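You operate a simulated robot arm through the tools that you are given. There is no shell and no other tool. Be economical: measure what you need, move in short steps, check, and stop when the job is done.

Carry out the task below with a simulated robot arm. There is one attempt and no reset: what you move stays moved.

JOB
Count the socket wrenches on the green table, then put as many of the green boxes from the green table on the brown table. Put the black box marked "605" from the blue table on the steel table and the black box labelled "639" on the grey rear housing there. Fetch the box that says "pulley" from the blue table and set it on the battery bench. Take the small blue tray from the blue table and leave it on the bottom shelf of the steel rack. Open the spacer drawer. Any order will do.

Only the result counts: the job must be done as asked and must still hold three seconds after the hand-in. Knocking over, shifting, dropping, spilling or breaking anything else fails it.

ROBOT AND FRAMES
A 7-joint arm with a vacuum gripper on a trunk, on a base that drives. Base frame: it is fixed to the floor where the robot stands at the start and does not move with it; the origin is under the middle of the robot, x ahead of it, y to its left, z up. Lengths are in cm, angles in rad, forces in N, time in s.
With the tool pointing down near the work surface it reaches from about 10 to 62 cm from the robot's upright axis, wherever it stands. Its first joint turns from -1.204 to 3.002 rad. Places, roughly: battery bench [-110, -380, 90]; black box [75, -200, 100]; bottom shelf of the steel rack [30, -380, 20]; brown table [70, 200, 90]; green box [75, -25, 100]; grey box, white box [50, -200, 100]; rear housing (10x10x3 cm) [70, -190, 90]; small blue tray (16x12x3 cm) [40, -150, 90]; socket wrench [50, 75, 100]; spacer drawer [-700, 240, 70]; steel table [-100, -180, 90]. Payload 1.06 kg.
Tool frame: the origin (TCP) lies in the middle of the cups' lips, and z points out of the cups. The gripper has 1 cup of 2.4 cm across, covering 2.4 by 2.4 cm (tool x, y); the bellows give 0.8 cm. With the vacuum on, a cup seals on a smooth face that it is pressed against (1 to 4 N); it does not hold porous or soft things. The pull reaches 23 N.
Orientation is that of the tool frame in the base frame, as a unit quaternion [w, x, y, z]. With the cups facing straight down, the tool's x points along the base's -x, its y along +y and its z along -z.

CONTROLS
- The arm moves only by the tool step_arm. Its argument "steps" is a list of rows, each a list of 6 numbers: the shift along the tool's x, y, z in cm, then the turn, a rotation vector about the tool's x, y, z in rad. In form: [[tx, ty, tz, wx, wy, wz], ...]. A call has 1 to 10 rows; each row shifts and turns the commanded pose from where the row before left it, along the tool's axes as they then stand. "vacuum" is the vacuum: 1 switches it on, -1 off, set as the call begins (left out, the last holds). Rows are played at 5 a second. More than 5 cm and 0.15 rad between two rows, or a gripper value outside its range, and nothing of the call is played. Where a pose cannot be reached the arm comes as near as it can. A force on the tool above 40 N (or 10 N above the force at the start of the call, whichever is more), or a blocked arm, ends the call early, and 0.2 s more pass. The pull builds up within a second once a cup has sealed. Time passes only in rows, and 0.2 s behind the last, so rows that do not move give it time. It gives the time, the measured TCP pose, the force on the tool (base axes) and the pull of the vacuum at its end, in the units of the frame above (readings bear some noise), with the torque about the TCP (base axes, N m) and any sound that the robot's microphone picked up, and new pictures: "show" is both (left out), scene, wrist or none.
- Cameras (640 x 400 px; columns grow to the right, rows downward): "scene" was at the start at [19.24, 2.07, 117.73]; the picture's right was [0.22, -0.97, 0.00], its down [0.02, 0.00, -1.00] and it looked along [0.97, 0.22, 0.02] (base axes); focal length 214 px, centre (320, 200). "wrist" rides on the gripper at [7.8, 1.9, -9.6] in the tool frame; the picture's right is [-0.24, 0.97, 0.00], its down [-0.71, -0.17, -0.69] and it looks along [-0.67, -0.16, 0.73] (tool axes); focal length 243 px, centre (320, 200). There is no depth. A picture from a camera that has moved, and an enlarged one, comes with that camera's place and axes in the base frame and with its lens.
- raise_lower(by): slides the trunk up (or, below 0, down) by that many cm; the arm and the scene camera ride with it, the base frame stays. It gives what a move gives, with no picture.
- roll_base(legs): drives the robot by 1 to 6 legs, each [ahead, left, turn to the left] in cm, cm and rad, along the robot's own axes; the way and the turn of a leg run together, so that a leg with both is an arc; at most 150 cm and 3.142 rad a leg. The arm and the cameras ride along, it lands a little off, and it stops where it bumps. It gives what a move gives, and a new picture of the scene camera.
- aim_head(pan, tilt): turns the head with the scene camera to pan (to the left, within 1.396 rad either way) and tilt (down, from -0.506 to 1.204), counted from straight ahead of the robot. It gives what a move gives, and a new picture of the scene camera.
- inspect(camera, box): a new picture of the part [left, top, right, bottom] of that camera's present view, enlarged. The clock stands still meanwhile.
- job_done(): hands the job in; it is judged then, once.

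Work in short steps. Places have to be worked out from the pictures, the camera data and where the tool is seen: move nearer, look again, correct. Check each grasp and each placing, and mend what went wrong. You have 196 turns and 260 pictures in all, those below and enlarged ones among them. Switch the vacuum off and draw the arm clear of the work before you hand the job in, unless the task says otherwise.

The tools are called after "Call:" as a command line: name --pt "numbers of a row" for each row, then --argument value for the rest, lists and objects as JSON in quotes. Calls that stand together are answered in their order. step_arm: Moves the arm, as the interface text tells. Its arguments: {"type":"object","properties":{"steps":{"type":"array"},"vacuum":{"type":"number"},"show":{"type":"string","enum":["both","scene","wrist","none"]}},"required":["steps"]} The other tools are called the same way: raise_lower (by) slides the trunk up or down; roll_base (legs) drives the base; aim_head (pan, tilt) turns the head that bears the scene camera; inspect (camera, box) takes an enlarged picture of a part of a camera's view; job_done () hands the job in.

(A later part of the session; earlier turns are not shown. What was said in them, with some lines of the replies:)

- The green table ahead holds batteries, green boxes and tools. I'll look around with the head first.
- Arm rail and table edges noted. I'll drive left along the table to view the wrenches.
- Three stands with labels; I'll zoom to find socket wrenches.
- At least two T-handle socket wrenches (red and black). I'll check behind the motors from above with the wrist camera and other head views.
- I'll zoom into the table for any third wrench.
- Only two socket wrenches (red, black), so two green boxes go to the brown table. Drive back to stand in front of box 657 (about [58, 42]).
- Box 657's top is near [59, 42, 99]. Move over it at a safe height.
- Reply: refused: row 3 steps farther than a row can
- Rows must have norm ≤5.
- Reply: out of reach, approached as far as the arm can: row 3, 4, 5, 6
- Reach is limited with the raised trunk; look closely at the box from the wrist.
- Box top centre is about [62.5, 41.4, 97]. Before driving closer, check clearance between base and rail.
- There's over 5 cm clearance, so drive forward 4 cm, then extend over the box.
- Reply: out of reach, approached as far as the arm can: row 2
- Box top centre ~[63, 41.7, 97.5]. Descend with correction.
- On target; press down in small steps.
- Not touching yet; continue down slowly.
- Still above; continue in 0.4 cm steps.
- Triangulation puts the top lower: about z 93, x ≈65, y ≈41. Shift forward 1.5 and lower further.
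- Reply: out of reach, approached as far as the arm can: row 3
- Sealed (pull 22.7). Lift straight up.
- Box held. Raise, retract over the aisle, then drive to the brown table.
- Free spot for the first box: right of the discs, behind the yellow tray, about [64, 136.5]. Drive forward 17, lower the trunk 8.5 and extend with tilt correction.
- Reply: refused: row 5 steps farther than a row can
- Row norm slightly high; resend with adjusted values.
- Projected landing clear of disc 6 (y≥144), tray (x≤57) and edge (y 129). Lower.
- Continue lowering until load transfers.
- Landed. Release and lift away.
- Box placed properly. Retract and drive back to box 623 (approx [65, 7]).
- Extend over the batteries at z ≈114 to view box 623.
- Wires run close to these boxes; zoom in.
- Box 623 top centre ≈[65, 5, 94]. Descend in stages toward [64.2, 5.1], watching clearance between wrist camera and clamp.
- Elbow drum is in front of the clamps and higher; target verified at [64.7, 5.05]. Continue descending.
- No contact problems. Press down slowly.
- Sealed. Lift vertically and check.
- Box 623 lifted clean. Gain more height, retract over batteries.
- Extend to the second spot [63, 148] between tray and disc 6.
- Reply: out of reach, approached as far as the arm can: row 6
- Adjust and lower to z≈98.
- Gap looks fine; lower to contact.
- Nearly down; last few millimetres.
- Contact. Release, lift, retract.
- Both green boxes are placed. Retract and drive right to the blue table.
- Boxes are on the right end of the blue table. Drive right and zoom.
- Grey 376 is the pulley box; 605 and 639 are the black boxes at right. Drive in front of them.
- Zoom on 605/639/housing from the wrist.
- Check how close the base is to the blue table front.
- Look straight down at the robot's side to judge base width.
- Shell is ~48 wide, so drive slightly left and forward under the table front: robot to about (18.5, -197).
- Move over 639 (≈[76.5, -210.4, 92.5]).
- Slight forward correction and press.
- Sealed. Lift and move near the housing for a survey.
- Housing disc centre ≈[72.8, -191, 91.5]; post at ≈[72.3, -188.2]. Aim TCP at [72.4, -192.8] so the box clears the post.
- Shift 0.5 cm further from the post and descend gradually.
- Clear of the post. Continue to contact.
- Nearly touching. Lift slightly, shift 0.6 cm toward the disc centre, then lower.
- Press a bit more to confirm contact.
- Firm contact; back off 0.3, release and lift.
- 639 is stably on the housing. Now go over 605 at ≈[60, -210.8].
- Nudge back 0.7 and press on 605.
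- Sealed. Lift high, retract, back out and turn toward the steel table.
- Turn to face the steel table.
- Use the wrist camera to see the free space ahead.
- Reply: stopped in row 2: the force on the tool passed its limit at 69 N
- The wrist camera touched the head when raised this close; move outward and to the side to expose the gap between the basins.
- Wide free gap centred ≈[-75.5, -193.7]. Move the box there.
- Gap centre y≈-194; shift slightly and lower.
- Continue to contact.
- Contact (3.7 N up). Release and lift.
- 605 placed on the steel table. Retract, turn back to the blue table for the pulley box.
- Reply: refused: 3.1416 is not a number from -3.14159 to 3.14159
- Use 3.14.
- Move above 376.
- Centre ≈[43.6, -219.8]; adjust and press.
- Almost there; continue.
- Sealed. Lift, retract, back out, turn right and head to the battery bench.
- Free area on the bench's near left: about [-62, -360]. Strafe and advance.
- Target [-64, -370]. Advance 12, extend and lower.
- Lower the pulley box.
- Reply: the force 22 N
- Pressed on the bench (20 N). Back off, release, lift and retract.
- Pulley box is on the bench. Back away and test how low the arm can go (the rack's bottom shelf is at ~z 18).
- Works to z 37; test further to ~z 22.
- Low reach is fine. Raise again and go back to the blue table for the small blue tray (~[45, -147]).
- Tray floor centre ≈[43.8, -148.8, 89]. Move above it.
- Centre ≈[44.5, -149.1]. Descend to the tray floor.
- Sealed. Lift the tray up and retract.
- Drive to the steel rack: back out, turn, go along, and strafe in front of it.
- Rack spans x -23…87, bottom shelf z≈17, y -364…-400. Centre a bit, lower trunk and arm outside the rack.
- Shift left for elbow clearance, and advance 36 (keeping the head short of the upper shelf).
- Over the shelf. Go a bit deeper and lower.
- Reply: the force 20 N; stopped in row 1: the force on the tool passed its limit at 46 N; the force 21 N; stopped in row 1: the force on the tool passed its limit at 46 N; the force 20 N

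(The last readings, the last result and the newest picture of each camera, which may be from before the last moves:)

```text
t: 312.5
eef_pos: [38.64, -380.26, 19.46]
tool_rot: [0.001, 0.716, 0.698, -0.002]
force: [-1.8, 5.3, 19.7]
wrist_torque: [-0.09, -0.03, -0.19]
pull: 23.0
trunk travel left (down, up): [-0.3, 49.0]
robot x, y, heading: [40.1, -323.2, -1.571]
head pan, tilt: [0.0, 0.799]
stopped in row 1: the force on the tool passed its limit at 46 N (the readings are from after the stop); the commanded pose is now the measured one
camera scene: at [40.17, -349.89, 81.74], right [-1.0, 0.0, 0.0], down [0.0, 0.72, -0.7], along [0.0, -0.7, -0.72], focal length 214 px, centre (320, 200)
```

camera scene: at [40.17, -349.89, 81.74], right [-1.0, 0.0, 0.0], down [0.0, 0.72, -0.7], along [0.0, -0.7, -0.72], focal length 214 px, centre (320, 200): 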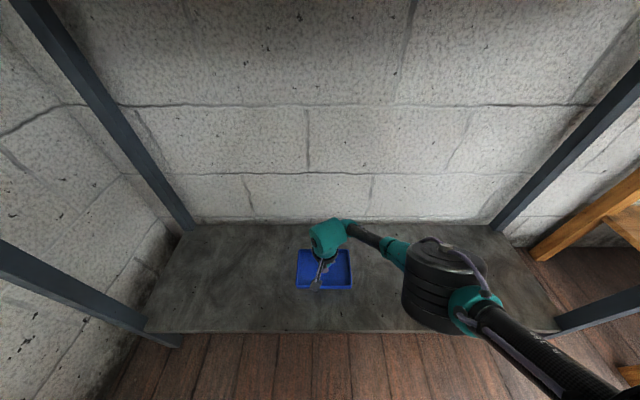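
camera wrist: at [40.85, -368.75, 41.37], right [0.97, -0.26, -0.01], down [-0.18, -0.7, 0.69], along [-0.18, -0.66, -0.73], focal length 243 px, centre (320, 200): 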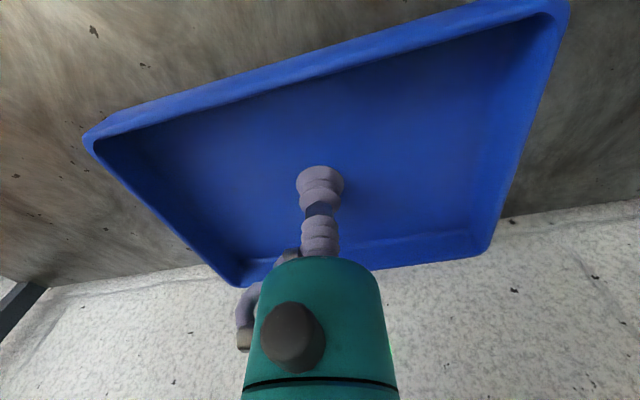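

The tray is on the shelf. Back off, release, lift.

Call:
step_arm --pt "0 0 -0.4 0 0 0" --pt "0 0 0 0 0 0" --pt "0 0 0 0 0 0" --pt "0 0 -0.5 0 0 0" --pt "0 0 -2 0 0 0" --pt "0 0 -4 0 0 0" --pt "1.5 0 -4.5 0 0 0" --pt "3 0 -3 0 0 0" --vacuum -1

```text
t: 314.3
eef_pos: [38.8, -375.65, 33.66]
tool_rot: [-0.001, 0.717, 0.697, -0.002]
force: [0.4, -0.2, -0.7]
wrist_torque: [-0.04, 0.01, 0.03]
pull: 0.0
trunk travel left (down, up): [-0.3, 49.0]
robot x, y, heading: [40.51, -323.1, -1.573]
head pan, tilt: [0.0, 0.799]
camera scene: at [40.18, -350.01, 81.7], right [-1.0, 0.0, 0.0], down [0.0, 0.72, -0.7], along [0.0, -0.7, -0.72], focal length 214 px, centre (320, 200)
camera wrist: at [40.9, -367.92, 43.13], right [0.97, -0.26, 0.0], down [-0.19, -0.7, 0.69], along [-0.18, -0.66, -0.73], focal length 243 px, centre (320, 200)
```

scene: 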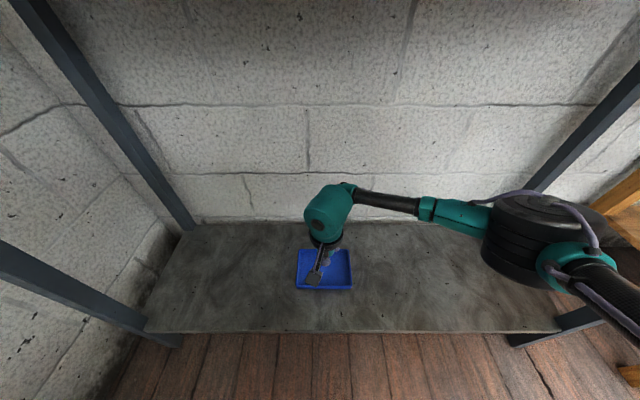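
wrist: 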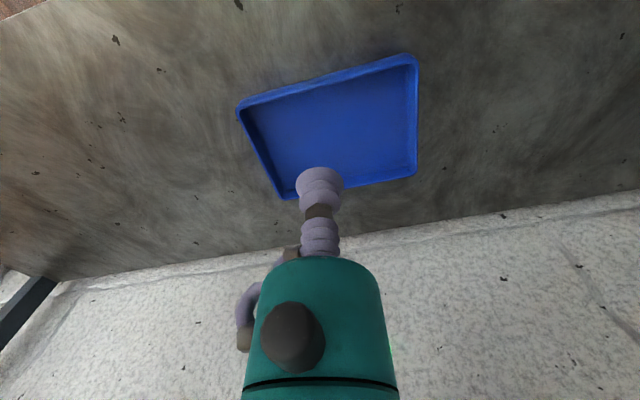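

Tray placed on the bottom shelf. Back out, raise, and start toward the spacer drawer at [-700, 240].

Call:
roll_base --legs '[[-45, 0, 0]]'

Call:
raise_lower --by 40

Call:
step_arm --pt "1 0 -4.8 0 0 0" --pt "1 0 -4.8 0 0 0" --pt "1 0 -4.8 0 0 0" --pt "1 0 -4.8 0 0 0" --pt "1 0 -4.8 0 0 0" --pt "1 0 -4.8 0 0 0" --pt "1 0 -4.8 0 0 0" --show "none"

Call:
roll_base --legs '[[0, -58, 0], [-110, 0, 0], [-105, 0, 0], [0, 0, -1.573]]'

Call:
aim_head --pan -0.3 --tilt 0.3

```text
t: 317.0
eef_pos: [38.84, -331.08, 33.7]
tool_rot: [0.0, 0.715, 0.699, -0.002]
force: [0.3, 0.1, -1.4]
wrist_torque: [0.03, -0.02, 0.02]
pull: 0.1
trunk travel left (down, up): [-0.3, 49.0]
robot x, y, heading: [40.16, -278.28, -1.577]
head pan, tilt: [0.0, 0.799]
camera scene: at [40.18, -305.32, 81.71], right [-1.0, 0.0, 0.0], down [0.0, 0.72, -0.7], along [0.0, -0.7, -0.72], focal length 214 px, centre (320, 200)
```

scene: 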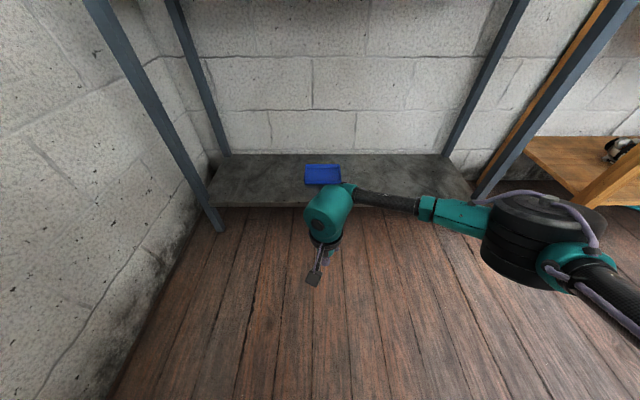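

```text
t: 320.9
eef_pos: [38.82, -331.03, 73.68]
tool_rot: [0.0, 0.716, 0.698, -0.002]
force: [0.0, 0.3, 0.6]
wrist_torque: [0.0, 0.03, -0.04]
pull: 0.1
trunk travel left (down, up): [-40.3, 9.0]
robot x, y, heading: [39.81, -278.68, -1.576]
head pan, tilt: [0.0, 0.799]
```

```text
t: 322.5
eef_pos: [39.2, -323.95, 107.45]
tool_rot: [0.0, 0.716, 0.699, -0.003]
force: [0.2, -0.5, 0.1]
wrist_torque: [-0.02, -0.01, 0.02]
pull: 0.0
trunk travel left (down, up): [-40.3, 9.0]
robot x, y, heading: [40.12, -278.3, -1.571]
head pan, tilt: [0.0, 0.799]
```

```text
t: 342.1
eef_pos: [-63.61, -63.07, 107.24]
tool_rot: [-0.002, 1.0, -0.008, -0.001]
force: [0.9, 0.0, 0.4]
wrist_torque: [0.01, -0.01, 0.03]
pull: 0.1
trunk travel left (down, up): [-40.3, 9.0]
robot x, y, heading: [-18.23, -63.73, -3.135]
head pan, tilt: [0.0, 0.799]
camera scene: at [-33.32, -63.89, 122.67], right [-0.01, 1.0, 0.0], down [0.72, 0.0, -0.7], along [-0.7, 0.0, -0.72], focal length 214 px, centre (320, 200)
```

scene: 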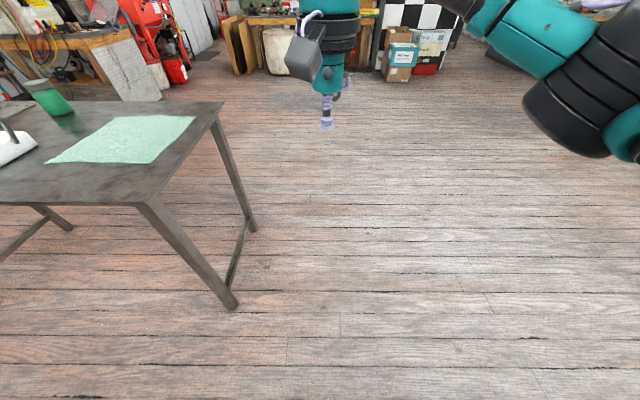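

```text
t: 343.0
eef_pos: [-63.59, -63.16, 107.31]
tool_rot: [-0.002, 1.0, -0.009, -0.001]
force: [-0.6, 0.3, 0.7]
wrist_torque: [0.01, 0.01, 0.02]
pull: 0.0
trunk travel left (down, up): [-40.3, 9.0]
robot x, y, heading: [-18.17, -63.79, -3.134]
head pan, tilt: [-0.3, 0.3]
camera scene: at [-34.2, -61.14, 127.1], right [0.29, 0.96, 0.0], down [0.28, -0.09, -0.95], along [-0.91, 0.28, -0.3], focal length 214 px, centre (320, 200)
```

scene: 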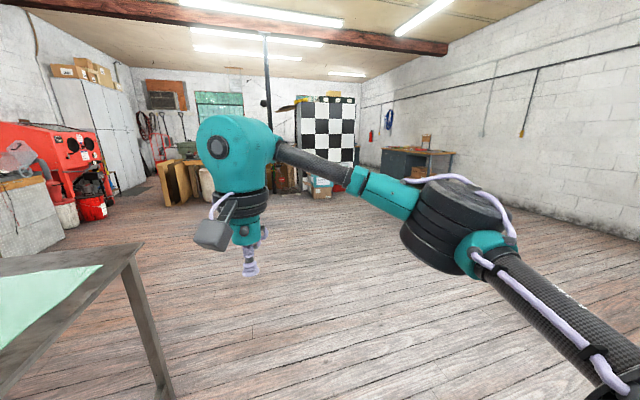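

Zoom in the target direction.

Call:
inspect --camera "scene" --box '[270, 80, 470, 220]'

```text
2.86 times, centred on (370, 150) of scene
camera zoom: at [-34.2, -61.14, 127.1], right [0.29, 0.96, 0.0], down [0.28, -0.09, -0.95], along [-0.91, 0.28, -0.3], focal length 613 px, centre (177, 343)
```

zoom: 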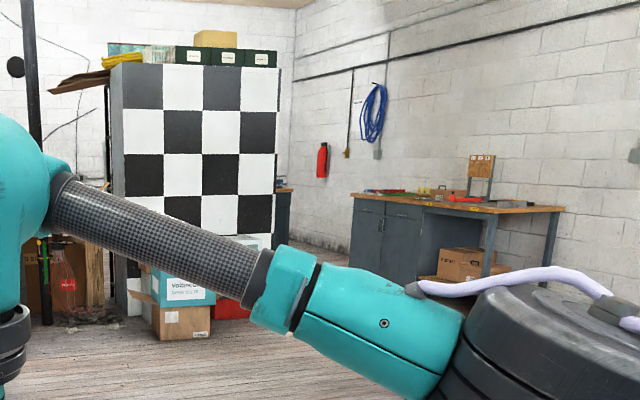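

The spot lies behind the checkered panel. Drive diagonally through the open floor.

Call:
roll_base --legs '[[100, -72, 0], [100, -72, 0], [100, -72, 0]]'

Call:
aim_head --pan 0.1 --tilt 0.2

```text
t: 362.5
eef_pos: [-365.91, 152.29, 107.28]
tool_rot: [-0.002, 1.0, -0.016, 0.0]
force: [-0.6, 0.6, 0.2]
wrist_torque: [0.03, -0.01, 0.01]
pull: 0.2
trunk travel left (down, up): [-40.3, 9.0]
robot x, y, heading: [-320.53, 151.23, 3.137]
head pan, tilt: [-0.3, 0.3]
camera scene: at [-336.63, 153.96, 127.11], right [0.3, 0.95, 0.0], down [0.28, -0.09, -0.96], along [-0.91, 0.29, -0.3], focal length 214 px, centre (320, 200)
```

scene: 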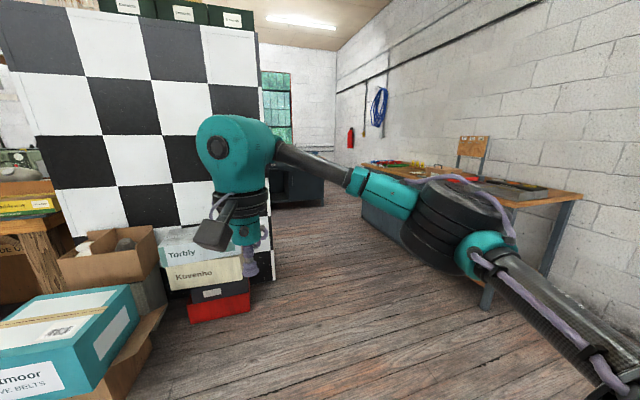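

```text
t: 363.4
eef_pos: [-366.02, 152.21, 107.24]
tool_rot: [-0.001, 1.0, -0.015, 0.0]
force: [0.5, 0.9, 0.0]
wrist_torque: [-0.02, 0.0, 0.02]
pull: 0.0
trunk travel left (down, up): [-40.3, 9.0]
robot x, y, heading: [-320.18, 151.36, 3.135]
head pan, tilt: [0.099, 0.201]
camera scene: at [-337.0, 150.28, 128.04], right [-0.09, 1.0, 0.0], down [0.2, 0.02, -0.98], along [-0.98, -0.09, -0.2], focal length 214 px, centre (320, 200)
```

scene: 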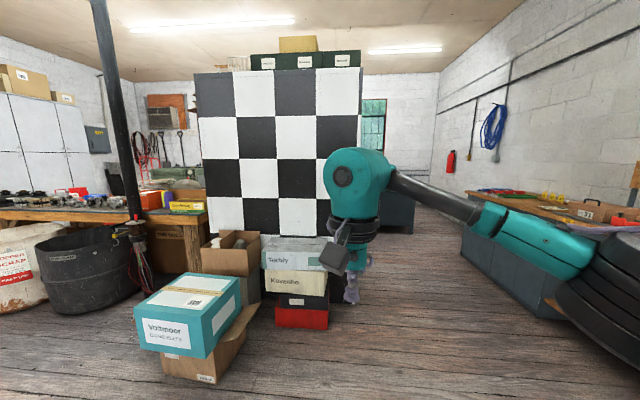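

Passage between panel and desk centred y≈242. Strafe right then advance, then look.

Call:
roll_base --legs '[[0, -90, 0], [130, 0, 0]]'

Call:
aim_head --pan 0.2 --tilt 0.3

```text
t: 377.7
eef_pos: [-494.41, 242.72, 107.25]
tool_rot: [-0.002, 1.0, -0.015, -0.002]
force: [0.5, -0.4, -0.1]
wrist_torque: [0.04, -0.01, -0.05]
pull: 0.1
trunk travel left (down, up): [-40.3, 9.0]
robot x, y, heading: [-448.95, 241.48, 3.133]
head pan, tilt: [0.099, 0.201]
camera scene: at [-465.42, 240.74, 128.04], right [-0.09, 1.0, 0.0], down [0.2, 0.02, -0.98], along [-0.98, -0.09, -0.2], focal length 214 px, centre (320, 200)
```

scene: 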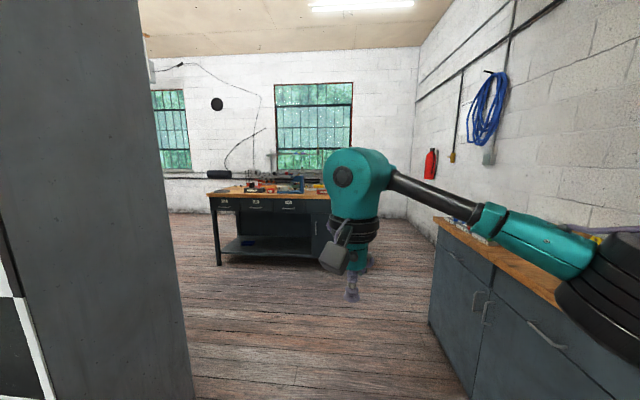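

```text
t: 378.4
eef_pos: [-494.38, 242.67, 107.28]
tool_rot: [-0.002, 1.0, -0.015, -0.001]
force: [0.1, -0.4, -0.8]
wrist_torque: [-0.02, -0.01, 0.01]
pull: 0.0
trunk travel left (down, up): [-40.3, 9.0]
robot x, y, heading: [-448.83, 241.62, 3.141]
head pan, tilt: [0.201, 0.3]
camera scene: at [-465.28, 239.81, 127.11], right [-0.19, 0.98, 0.0], down [0.29, 0.06, -0.96], along [-0.94, -0.18, -0.3], focal length 214 px, centre (320, 200)
```

scene: 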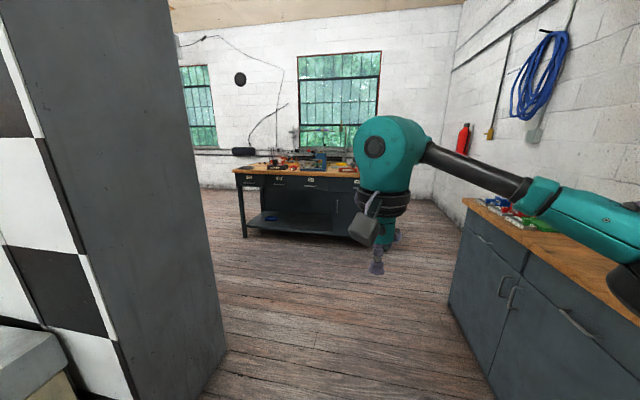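

The bench with labelled drawers is ahead. Drive on.

Call:
roll_base --legs '[[130, 0, 0]]'

Call:
aim_head --pan 0.0 --tilt 0.45

```text
t: 384.9
eef_pos: [-623.92, 242.89, 107.12]
tool_rot: [-0.002, 1.0, -0.012, -0.001]
force: [-0.2, 0.1, -0.3]
wrist_torque: [0.0, -0.01, -0.03]
pull: 0.0
trunk travel left (down, up): [-40.3, 9.0]
robot x, y, heading: [-578.62, 242.14, 3.139]
head pan, tilt: [0.201, 0.3]
camera scene: at [-594.76, 240.11, 127.11], right [-0.2, 0.98, 0.0], down [0.29, 0.06, -0.96], along [-0.94, -0.19, -0.3], focal length 214 px, centre (320, 200)
```

scene: 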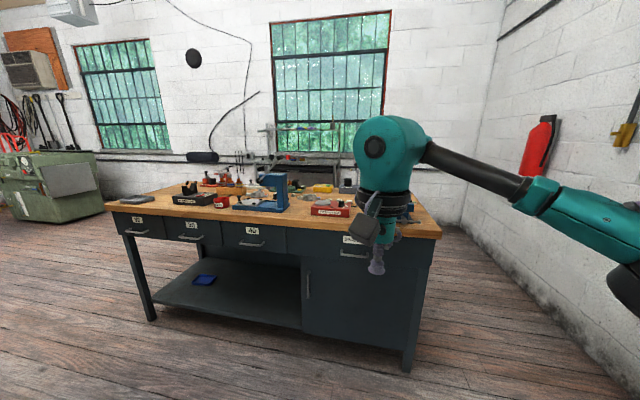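

```text
t: 385.6
eef_pos: [-623.83, 242.95, 107.42]
tool_rot: [-0.002, 1.0, -0.012, -0.001]
force: [0.3, -0.6, 0.6]
wrist_torque: [0.01, 0.0, -0.02]
pull: 0.1
trunk travel left (down, up): [-40.3, 9.0]
robot x, y, heading: [-578.3, 241.96, 3.144]
head pan, tilt: [0.0, 0.45]
camera scene: at [-594.79, 241.97, 125.72], right [0.0, 1.0, 0.0], down [0.43, 0.0, -0.9], along [-0.9, 0.0, -0.43], focal length 214 px, centre (320, 200)
```

scene: 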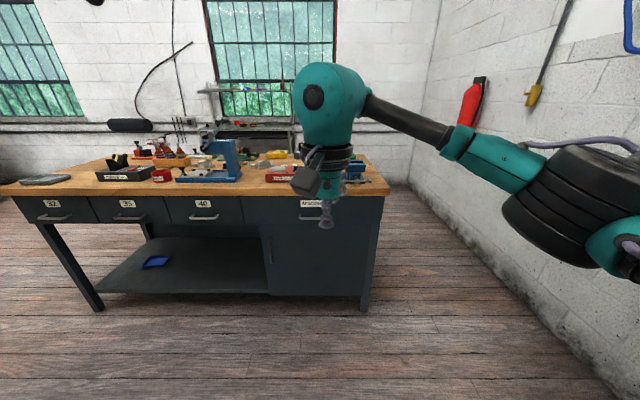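

Call:
inspect --camera "scene" --box '[0, 140, 200, 270]'

Call:
inspect --camera "scene" --box '[180, 130, 400, 270]'

```text
3.08 times, centred on (100, 205) of scene
camera zoom: at [-594.79, 241.97, 125.72], right [0.0, 1.0, 0.0], down [0.43, 0.0, -0.9], along [-0.9, 0.0, -0.43], focal length 660 px, centre (997, 185)
```

zoom: 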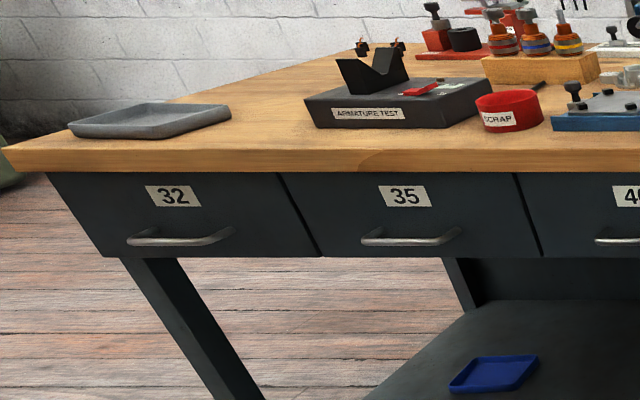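

```text
2.86 times, centred on (290, 200) of scene
camera zoom: at [-594.79, 241.97, 125.72], right [0.0, 1.0, 0.0], down [0.43, 0.0, -0.9], along [-0.9, 0.0, -0.43], focal length 613 px, centre (406, 200)
```

zoom: 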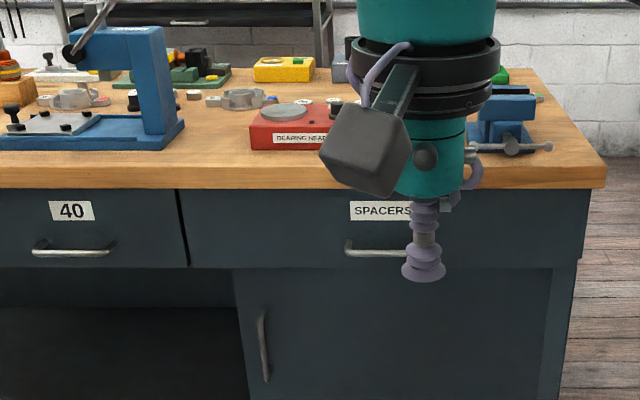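

The right-hand drawer is labelled SPACERS: face x≈-698, z 62–79, centre y≈235. I'll lower the trunk, extend, and pitch the tool forward to seal on its face.

Call:
raise_lower --by -36

Call:
step_arm --pt "-4.5 0 0 0 0 0" --pt "-4.5 0 0 0 0 0" --pt "0 0 0 0 -0.14 0" --pt "0 0 0 0 -0.14 0" --pt "0 0 0 0 -0.14 0" --pt "0 0 0 0 -0.14 0" --pt "0 0 0 0 -0.14 0" --pt "0 0 0 0 0 0"

```text
t: 389.1
eef_pos: [-623.87, 242.82, 71.24]
tool_rot: [-0.001, 1.0, -0.013, -0.002]
force: [1.0, -0.7, -0.1]
wrist_torque: [-0.02, 0.03, 0.01]
pull: 0.2
trunk travel left (down, up): [-4.3, 45.0]
robot x, y, heading: [-578.45, 242.17, 3.142]
head pan, tilt: [0.0, 0.45]
```

```text
t: 390.9
eef_pos: [-632.82, 243.17, 71.23]
tool_rot: [-0.007, 0.939, -0.012, -0.344]
force: [0.4, 0.1, 0.0]
wrist_torque: [-0.02, -0.02, -0.01]
pull: 0.0
trunk travel left (down, up): [-4.3, 45.0]
robot x, y, heading: [-578.11, 241.58, 3.141]
head pan, tilt: [0.0, 0.45]
camera scene: at [-605.66, 241.98, 87.65], right [0.0, 1.0, 0.0], down [0.44, 0.0, -0.9], along [-0.9, 0.0, -0.44], focal length 214 px, centre (320, 200)
camera wrist: at [-620.89, 240.89, 73.34], right [-0.2, -0.97, 0.15], down [-0.09, 0.17, 0.98], along [-0.97, 0.19, -0.12], focal length 243 px, centre (320, 200)
```

scene: 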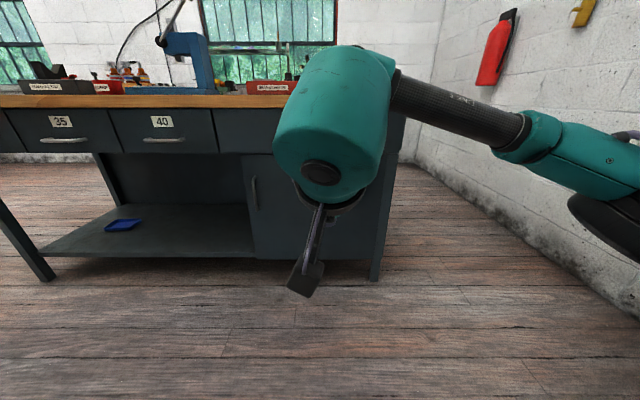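
wrist: 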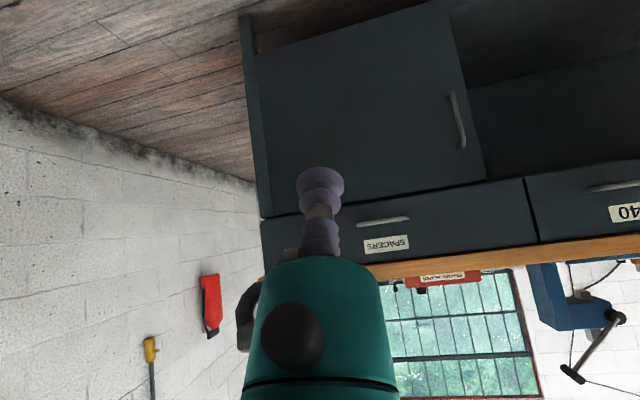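

Rotation works. Finish pitching to horizontal.

Call:
step_arm --pt "0 0 0 0 -0.145 0" --pt "0 0 0 0 -0.145 0" --pt "0 0 0 0 -0.145 0" --pt "0 0 0 0 -0.145 0" --pt "0 0 0 0 -0.145 0" --pt "0 0 0 0 -0.145 0" --pt "0 0 0 0 0 0"

```text
t: 392.5
eef_pos: [-632.77, 243.02, 71.29]
tool_rot: [0.01, -0.706, 0.007, 0.708]
force: [-0.6, 0.1, -0.1]
wrist_torque: [0.0, -0.01, -0.01]
pull: 0.1
trunk travel left (down, up): [-4.3, 45.0]
robot x, y, heading: [-578.63, 242.02, 3.138]
head pan, tilt: [0.0, 0.45]
camera scene: at [-605.66, 241.98, 87.65], right [0.0, 1.0, 0.0], down [0.44, 0.0, -0.9], along [-0.9, 0.0, -0.44], focal length 214 px, centre (320, 200)
camera wrist: at [-623.46, 240.95, 63.25], right [-0.02, -0.97, 0.23], down [0.69, 0.15, 0.71], along [-0.72, 0.18, 0.67], focal length 243 px, centre (320, 200)
```

scene: 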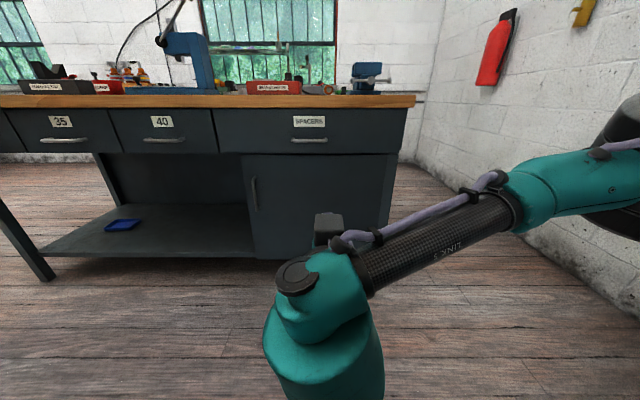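
wrist: 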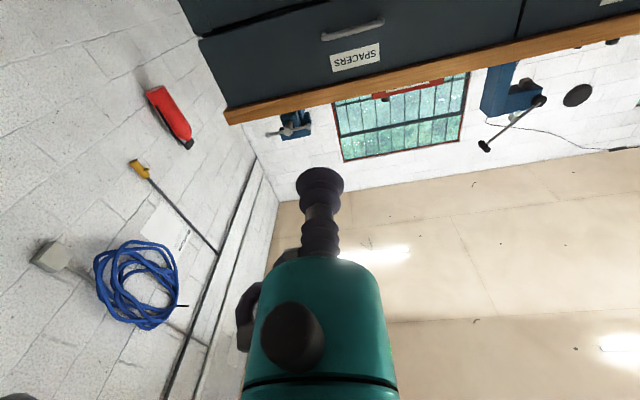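

Two views give drawer face x≈-688, z 68–85, centre y≈238.5, handle z≈72. I'll aim the cup at [y 247, z 79]; adjust, then drive forward 46.

Call:
step_arm --pt "-3.9 -2 0 0 0 0" --pt "-3.9 -2 0 0 0 0" --pt "0 0 0 0 0 0" --show "none"

Call:
roll_base --legs '[[44, 0, 0]]'

Call:
inspect --camera "wrist" --box '[0, 0, 640, 400]'

```text
t: 393.3
eef_pos: [-632.75, 246.96, 79.07]
tool_rot: [0.011, -0.707, 0.008, 0.708]
force: [0.1, -0.5, -1.2]
wrist_torque: [0.01, -0.02, -0.02]
pull: 0.0
trunk travel left (down, up): [-4.3, 45.0]
robot x, y, heading: [-578.26, 241.7, 3.141]
head pan, tilt: [0.0, 0.45]
```

```text
t: 396.0
eef_pos: [-676.9, 246.9, 79.12]
tool_rot: [0.01, -0.706, 0.007, 0.708]
force: [0.2, -0.2, 0.1]
wrist_torque: [0.0, 0.02, 0.03]
pull: 0.0
trunk travel left (down, up): [-4.3, 45.0]
robot x, y, heading: [-622.5, 241.98, -3.143]
head pan, tilt: [0.0, 0.45]
camera scene: at [-649.75, 241.97, 87.65], right [0.0, 1.0, 0.0], down [0.44, 0.0, -0.9], along [-0.9, 0.0, -0.44], focal length 214 px, centre (320, 200)
```

scene: 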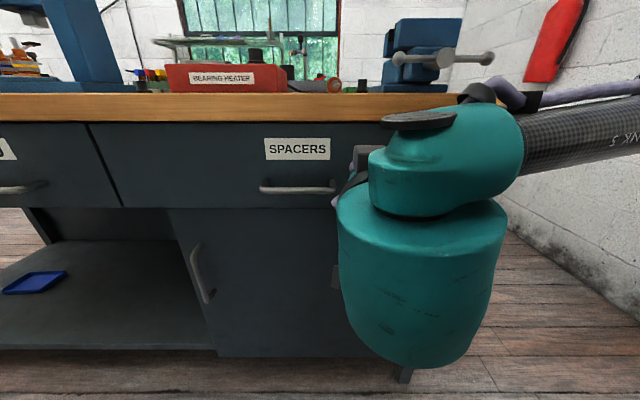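

```text
1.00 times, centred on (320, 200) of wrist (not enlarged: the box is as wide or as high as the picture)
camera zoom: at [-667.44, 244.85, 71.12], right [-0.02, -0.97, 0.23], down [0.69, 0.15, 0.71], along [-0.72, 0.18, 0.67], focal length 243 px, centre (320, 200)
```

zoom: 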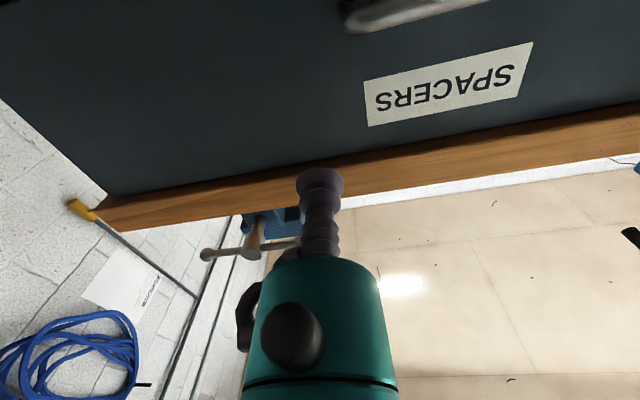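

Face at x≈-686. Shift right 5 cm (camera clear of the handle), then approach with vacuum on.

Call:
step_arm --pt "0 -4.8 0 0 0 0" --pt "0 0 3 0 0 0" --pt "0 0 3 0 0 0" --pt "0 0 0 0 0 0" --vacuum 1

```text
t: 397.0
eef_pos: [-682.86, 251.86, 79.21]
tool_rot: [0.01, -0.706, 0.008, 0.708]
force: [-0.4, -0.4, -0.7]
wrist_torque: [0.02, 0.0, 0.0]
pull: 0.1
trunk travel left (down, up): [-4.3, 45.0]
robot x, y, heading: [-622.46, 242.0, -3.142]
head pan, tilt: [0.0, 0.45]
camera scene: at [-649.75, 241.97, 87.65], right [0.0, 1.0, 0.0], down [0.44, 0.0, -0.9], along [-0.9, 0.0, -0.44], focal length 214 px, centre (320, 200)
camera wrist: at [-673.44, 249.74, 71.17], right [-0.02, -0.97, 0.23], down [0.69, 0.15, 0.71], along [-0.72, 0.18, 0.67], focal length 243 px, centre (320, 200)
```

scene: 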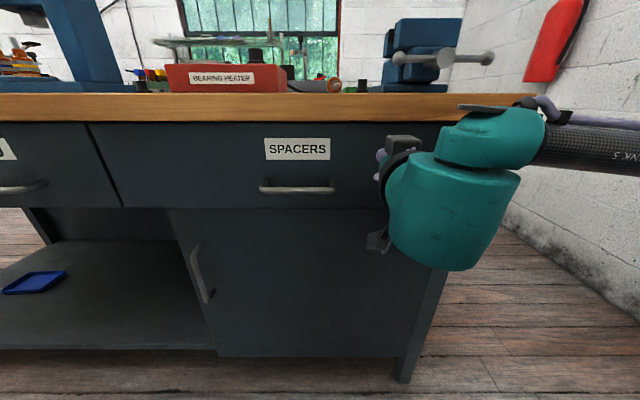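
wrist: 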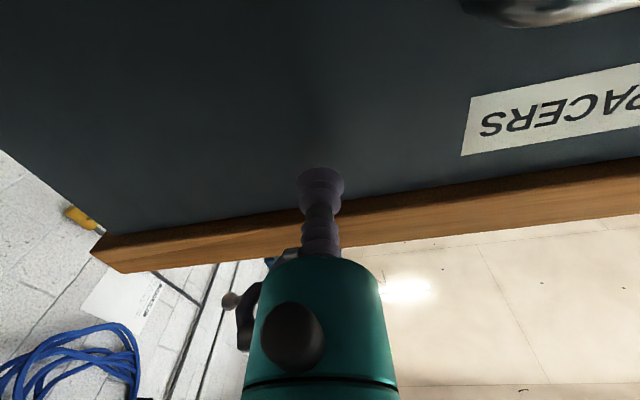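

Call:
step_arm --pt "0 0 1 0 0 0" --pt "0 0 0.7 0 0 0" --pt "0 0 0.5 0 0 0" --pt "0 0 0 0 0 0" --show "none"

Call:
step_arm --pt "0 0 0.5 0 0 0" --pt "0 0 0.4 0 0 0" --pt "0 0 0 0 0 0" --show "wrist"

```text
t: 398.0
eef_pos: [-684.94, 251.89, 79.16]
tool_rot: [0.01, -0.706, 0.006, 0.708]
force: [0.8, -0.2, 0.2]
wrist_torque: [0.02, -0.02, -0.01]
pull: 0.1
trunk travel left (down, up): [-4.3, 45.0]
robot x, y, heading: [-622.26, 241.71, -3.143]
head pan, tilt: [0.0, 0.45]
```

```text
t: 398.8
eef_pos: [-685.83, 252.0, 78.97]
tool_rot: [0.01, -0.707, 0.008, 0.707]
force: [-0.3, -0.2, 0.3]
wrist_torque: [-0.03, 0.02, -0.02]
pull: 0.0
trunk travel left (down, up): [-4.3, 45.0]
robot x, y, heading: [-622.56, 241.94, -3.137]
head pan, tilt: [0.0, 0.45]
camera wrist: at [-676.4, 249.84, 71.14], right [-0.02, -0.97, 0.23], down [0.69, 0.15, 0.71], along [-0.72, 0.18, 0.67], focal length 243 px, centre (320, 200)
```

wrist: 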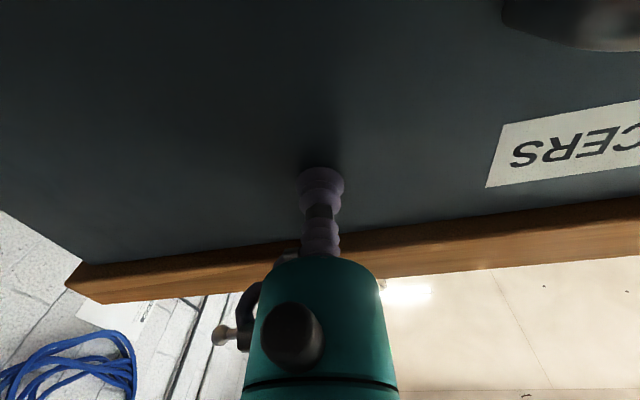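

Call:
step_arm --pt "0 0 0.5 0 0 0" --pt "0 0 0.4 0 0 0" --pt "0 0 0 0 0 0" --show "none"

Call:
step_arm --pt "0 0 0.4 0 0 0" --pt "0 0 0.3 0 0 0" --pt "0 0 0 0 0 0" --show "none"

```text
t: 399.6
eef_pos: [-686.58, 252.09, 79.16]
tool_rot: [0.01, -0.707, 0.008, 0.707]
force: [17.3, 5.9, -6.4]
wrist_torque: [-0.07, 0.04, 0.16]
pull: 22.7
trunk travel left (down, up): [-4.3, 45.0]
robot x, y, heading: [-622.13, 241.87, 3.145]
head pan, tilt: [0.0, 0.45]
```

```text
t: 400.2
eef_pos: [-687.08, 251.98, 79.14]
tool_rot: [-0.01, 0.707, -0.007, -0.707]
force: [17.9, 4.2, 1.2]
wrist_torque: [-0.02, 0.03, 0.17]
pull: 23.0
trunk travel left (down, up): [-4.3, 45.0]
robot x, y, heading: [-622.32, 241.77, 3.138]
head pan, tilt: [0.0, 0.45]
stopped in row 2: the force on the tool passed its limit at 45 N (the readings are from after the stop); the commanded pose is now the measured one
```

Sealed on the drawer face. Pull back slowly with the arm.

Call:
step_arm --pt "0 0 -0.5 0 0 0" --pt "0 0 -0.7 0 0 0" --pt "0 0 -1 0 0 0" --pt "0 0 -1 0 0 0" --pt "0 0 -1 0 0 0" --pt "0 0 0 0 0 0" --show "scene"

```text
t: 401.6
eef_pos: [-682.97, 251.95, 79.03]
tool_rot: [-0.011, 0.708, -0.007, -0.706]
force: [1.1, 7.6, 4.7]
wrist_torque: [-0.11, -0.08, 0.17]
pull: 23.1
trunk travel left (down, up): [-4.3, 45.0]
robot x, y, heading: [-622.28, 241.89, 3.143]
head pan, tilt: [0.0, 0.45]
camera scene: at [-649.67, 242.05, 87.66], right [0.0, 1.0, 0.0], down [0.43, 0.0, -0.9], along [-0.9, 0.0, -0.43], focal length 214 px, centre (320, 200)
```

scene: 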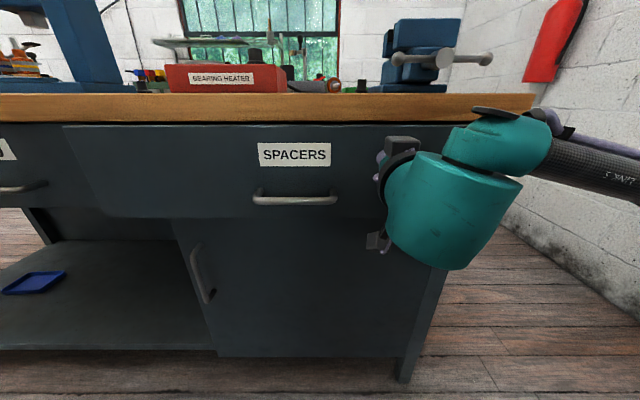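

The drawer opens. Keep pulling with a little sideways relief.

Call:
step_arm --pt "0 -0.2 -1 0 0 0" --pt "0 -0.05 -1.5 0 0 0" --pt "0 -0.05 -1.5 0 0 0" --pt "0 -0.05 -1.5 0 0 0" --pt "0 -0.05 -1.5 0 0 0" --pt "0 -0.05 -1.5 0 0 0" --pt "0 0 0 0 0 0" --show "scene"

```text
t: 403.2
eef_pos: [-674.52, 251.96, 78.96]
tool_rot: [-0.01, 0.709, -0.005, -0.705]
force: [2.2, -5.5, -6.9]
wrist_torque: [-0.05, 0.04, -0.03]
pull: 22.6
trunk travel left (down, up): [-4.3, 45.0]
robot x, y, heading: [-622.25, 242.3, 3.143]
head pan, tilt: [0.0, 0.45]
camera scene: at [-649.73, 241.96, 87.64], right [0.0, 1.0, 0.0], down [0.44, 0.0, -0.9], along [-0.9, 0.0, -0.44], focal length 214 px, centre (320, 200)
```

scene: 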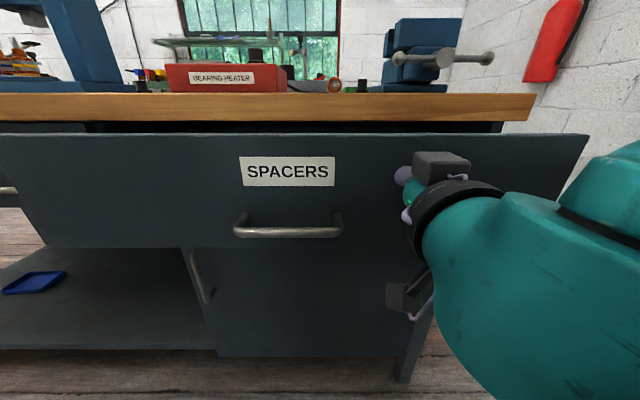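

12 cm open. Pull further by driving the base back 10 cm.

Call:
roll_base --legs '[[-5, 0, 0]]'

Call:
roll_base --legs '[[-5, 0, 0]]'

```text
t: 404.1
eef_pos: [-669.63, 252.26, 79.05]
tool_rot: [-0.01, 0.708, -0.008, -0.706]
force: [-0.1, 0.8, -4.1]
wrist_torque: [0.05, -0.01, 0.03]
pull: 23.2
trunk travel left (down, up): [-4.3, 45.0]
robot x, y, heading: [-617.16, 241.95, 3.141]
head pan, tilt: [0.0, 0.45]
camera scene: at [-644.76, 242.02, 87.65], right [0.0, 1.0, 0.0], down [0.44, 0.0, -0.9], along [-0.9, 0.0, -0.44], focal length 214 px, centre (320, 200)
```

scene: 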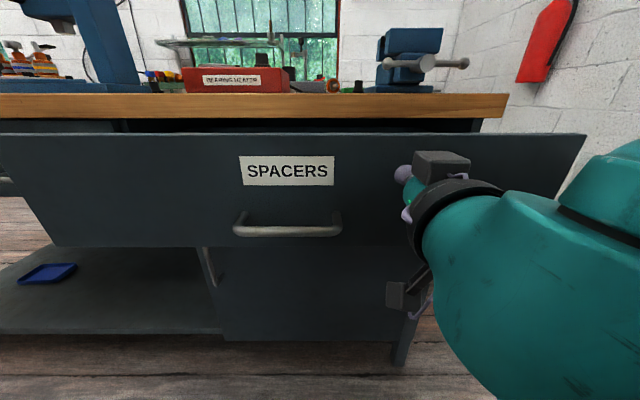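

```text
t: 405.0
eef_pos: [-664.66, 252.26, 79.03]
tool_rot: [-0.01, 0.708, -0.008, -0.706]
force: [0.7, 1.8, -5.5]
wrist_torque: [0.0, 0.07, 0.04]
pull: 22.8
trunk travel left (down, up): [-4.3, 45.0]
robot x, y, heading: [-612.36, 241.94, 3.141]
head pan, tilt: [0.0, 0.45]
camera scene: at [-639.79, 242.01, 87.64], right [0.0, 1.0, 0.0], down [0.44, 0.0, -0.9], along [-0.9, 0.0, -0.44], focal length 214 px, centre (320, 200)
```

scene: 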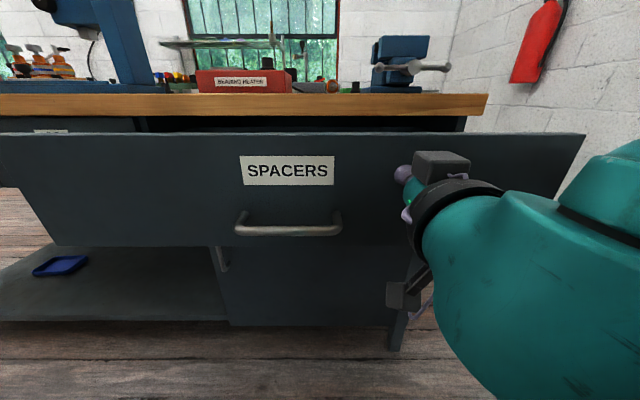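

Call:
roll_base --legs '[[-4, 0, 0]]'

```text
t: 405.9
eef_pos: [-660.69, 252.19, 78.93]
tool_rot: [-0.012, 0.709, -0.008, -0.705]
force: [0.6, 1.0, -8.3]
wrist_torque: [0.08, 0.06, -0.01]
pull: 22.7
trunk travel left (down, up): [-4.3, 45.0]
robot x, y, heading: [-608.59, 241.97, 3.142]
head pan, tilt: [0.0, 0.45]
camera scene: at [-635.84, 242.01, 87.64], right [0.0, 1.0, 0.0], down [0.44, 0.0, -0.9], along [-0.9, 0.0, -0.44], focal length 214 px, centre (320, 200)
```

scene: 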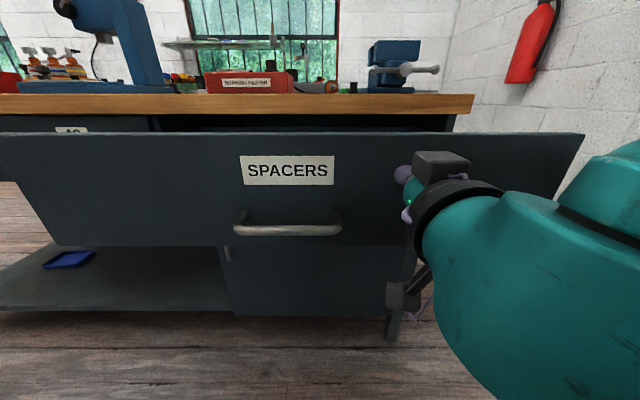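

The drawer is about 26 cm open. Release the vacuum, wait, and draw back gently.

Call:
step_arm --pt "0 0 0 0 0 0" --pt "0 0 0 0 0 0" --pt "0 0 0 0 0 0" --pt "0 0 -0.5 0 0 0" --pt "0 0 -1 0 0 0" --vacuum -1 --show "none"

Call:
roll_base --legs '[[-30, 0, 0]]'

```text
t: 407.1
eef_pos: [-659.33, 251.6, 78.96]
tool_rot: [-0.005, 0.708, 0.001, -0.706]
force: [-0.8, 0.6, -0.4]
wrist_torque: [0.02, 0.02, -0.02]
pull: 0.0
out of reach, approached as far as the arm can: row 5
trunk travel left (down, up): [-4.3, 45.0]
robot x, y, heading: [-608.3, 241.98, 3.142]
head pan, tilt: [0.0, 0.45]
```

```text
t: 409.1
eef_pos: [-629.51, 251.59, 79.01]
tool_rot: [-0.006, 0.708, 0.0, -0.706]
force: [0.2, -0.3, -0.2]
wrist_torque: [0.01, -0.01, -0.02]
pull: 0.1
trunk travel left (down, up): [-4.3, 45.0]
robot x, y, heading: [-579.06, 241.68, 3.137]
head pan, tilt: [0.0, 0.45]
camera scene: at [-605.95, 242.0, 87.65], right [0.0, 1.0, 0.0], down [0.44, 0.0, -0.9], along [-0.9, 0.0, -0.44], focal length 214 px, centre (320, 200)
```

scene: 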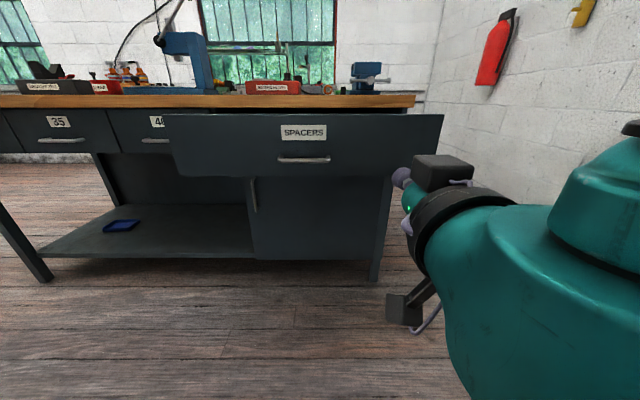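

The drawer is open and stays open, the vacuum is off and the arm is clear. All the other items are placed, so I'm handing in.

Call:
job_done

```text
The job is handed in.
```

I finished every part of the job and handed it in; the hand-in gave no verdict back.

- **Green boxes:** I counted two socket wrenches on the green table, so boxes 657 and 623 are now on the brown table.
- **Black boxes:** 605 is on the steel table. 639 is on the grey rear housing on the blue table, because I saw no housing on the steel table.
- **Pulley box:** it is on the battery bench.
- **Small blue tray:** it is on the bottom shelf of the steel rack.
- **Spacer drawer:** it is open by about 26 cm and stayed open when I let go.

While I was carrying 605, the wrist camera bumped the robot's own head. The box stayed held, and I saw nothing else moved.
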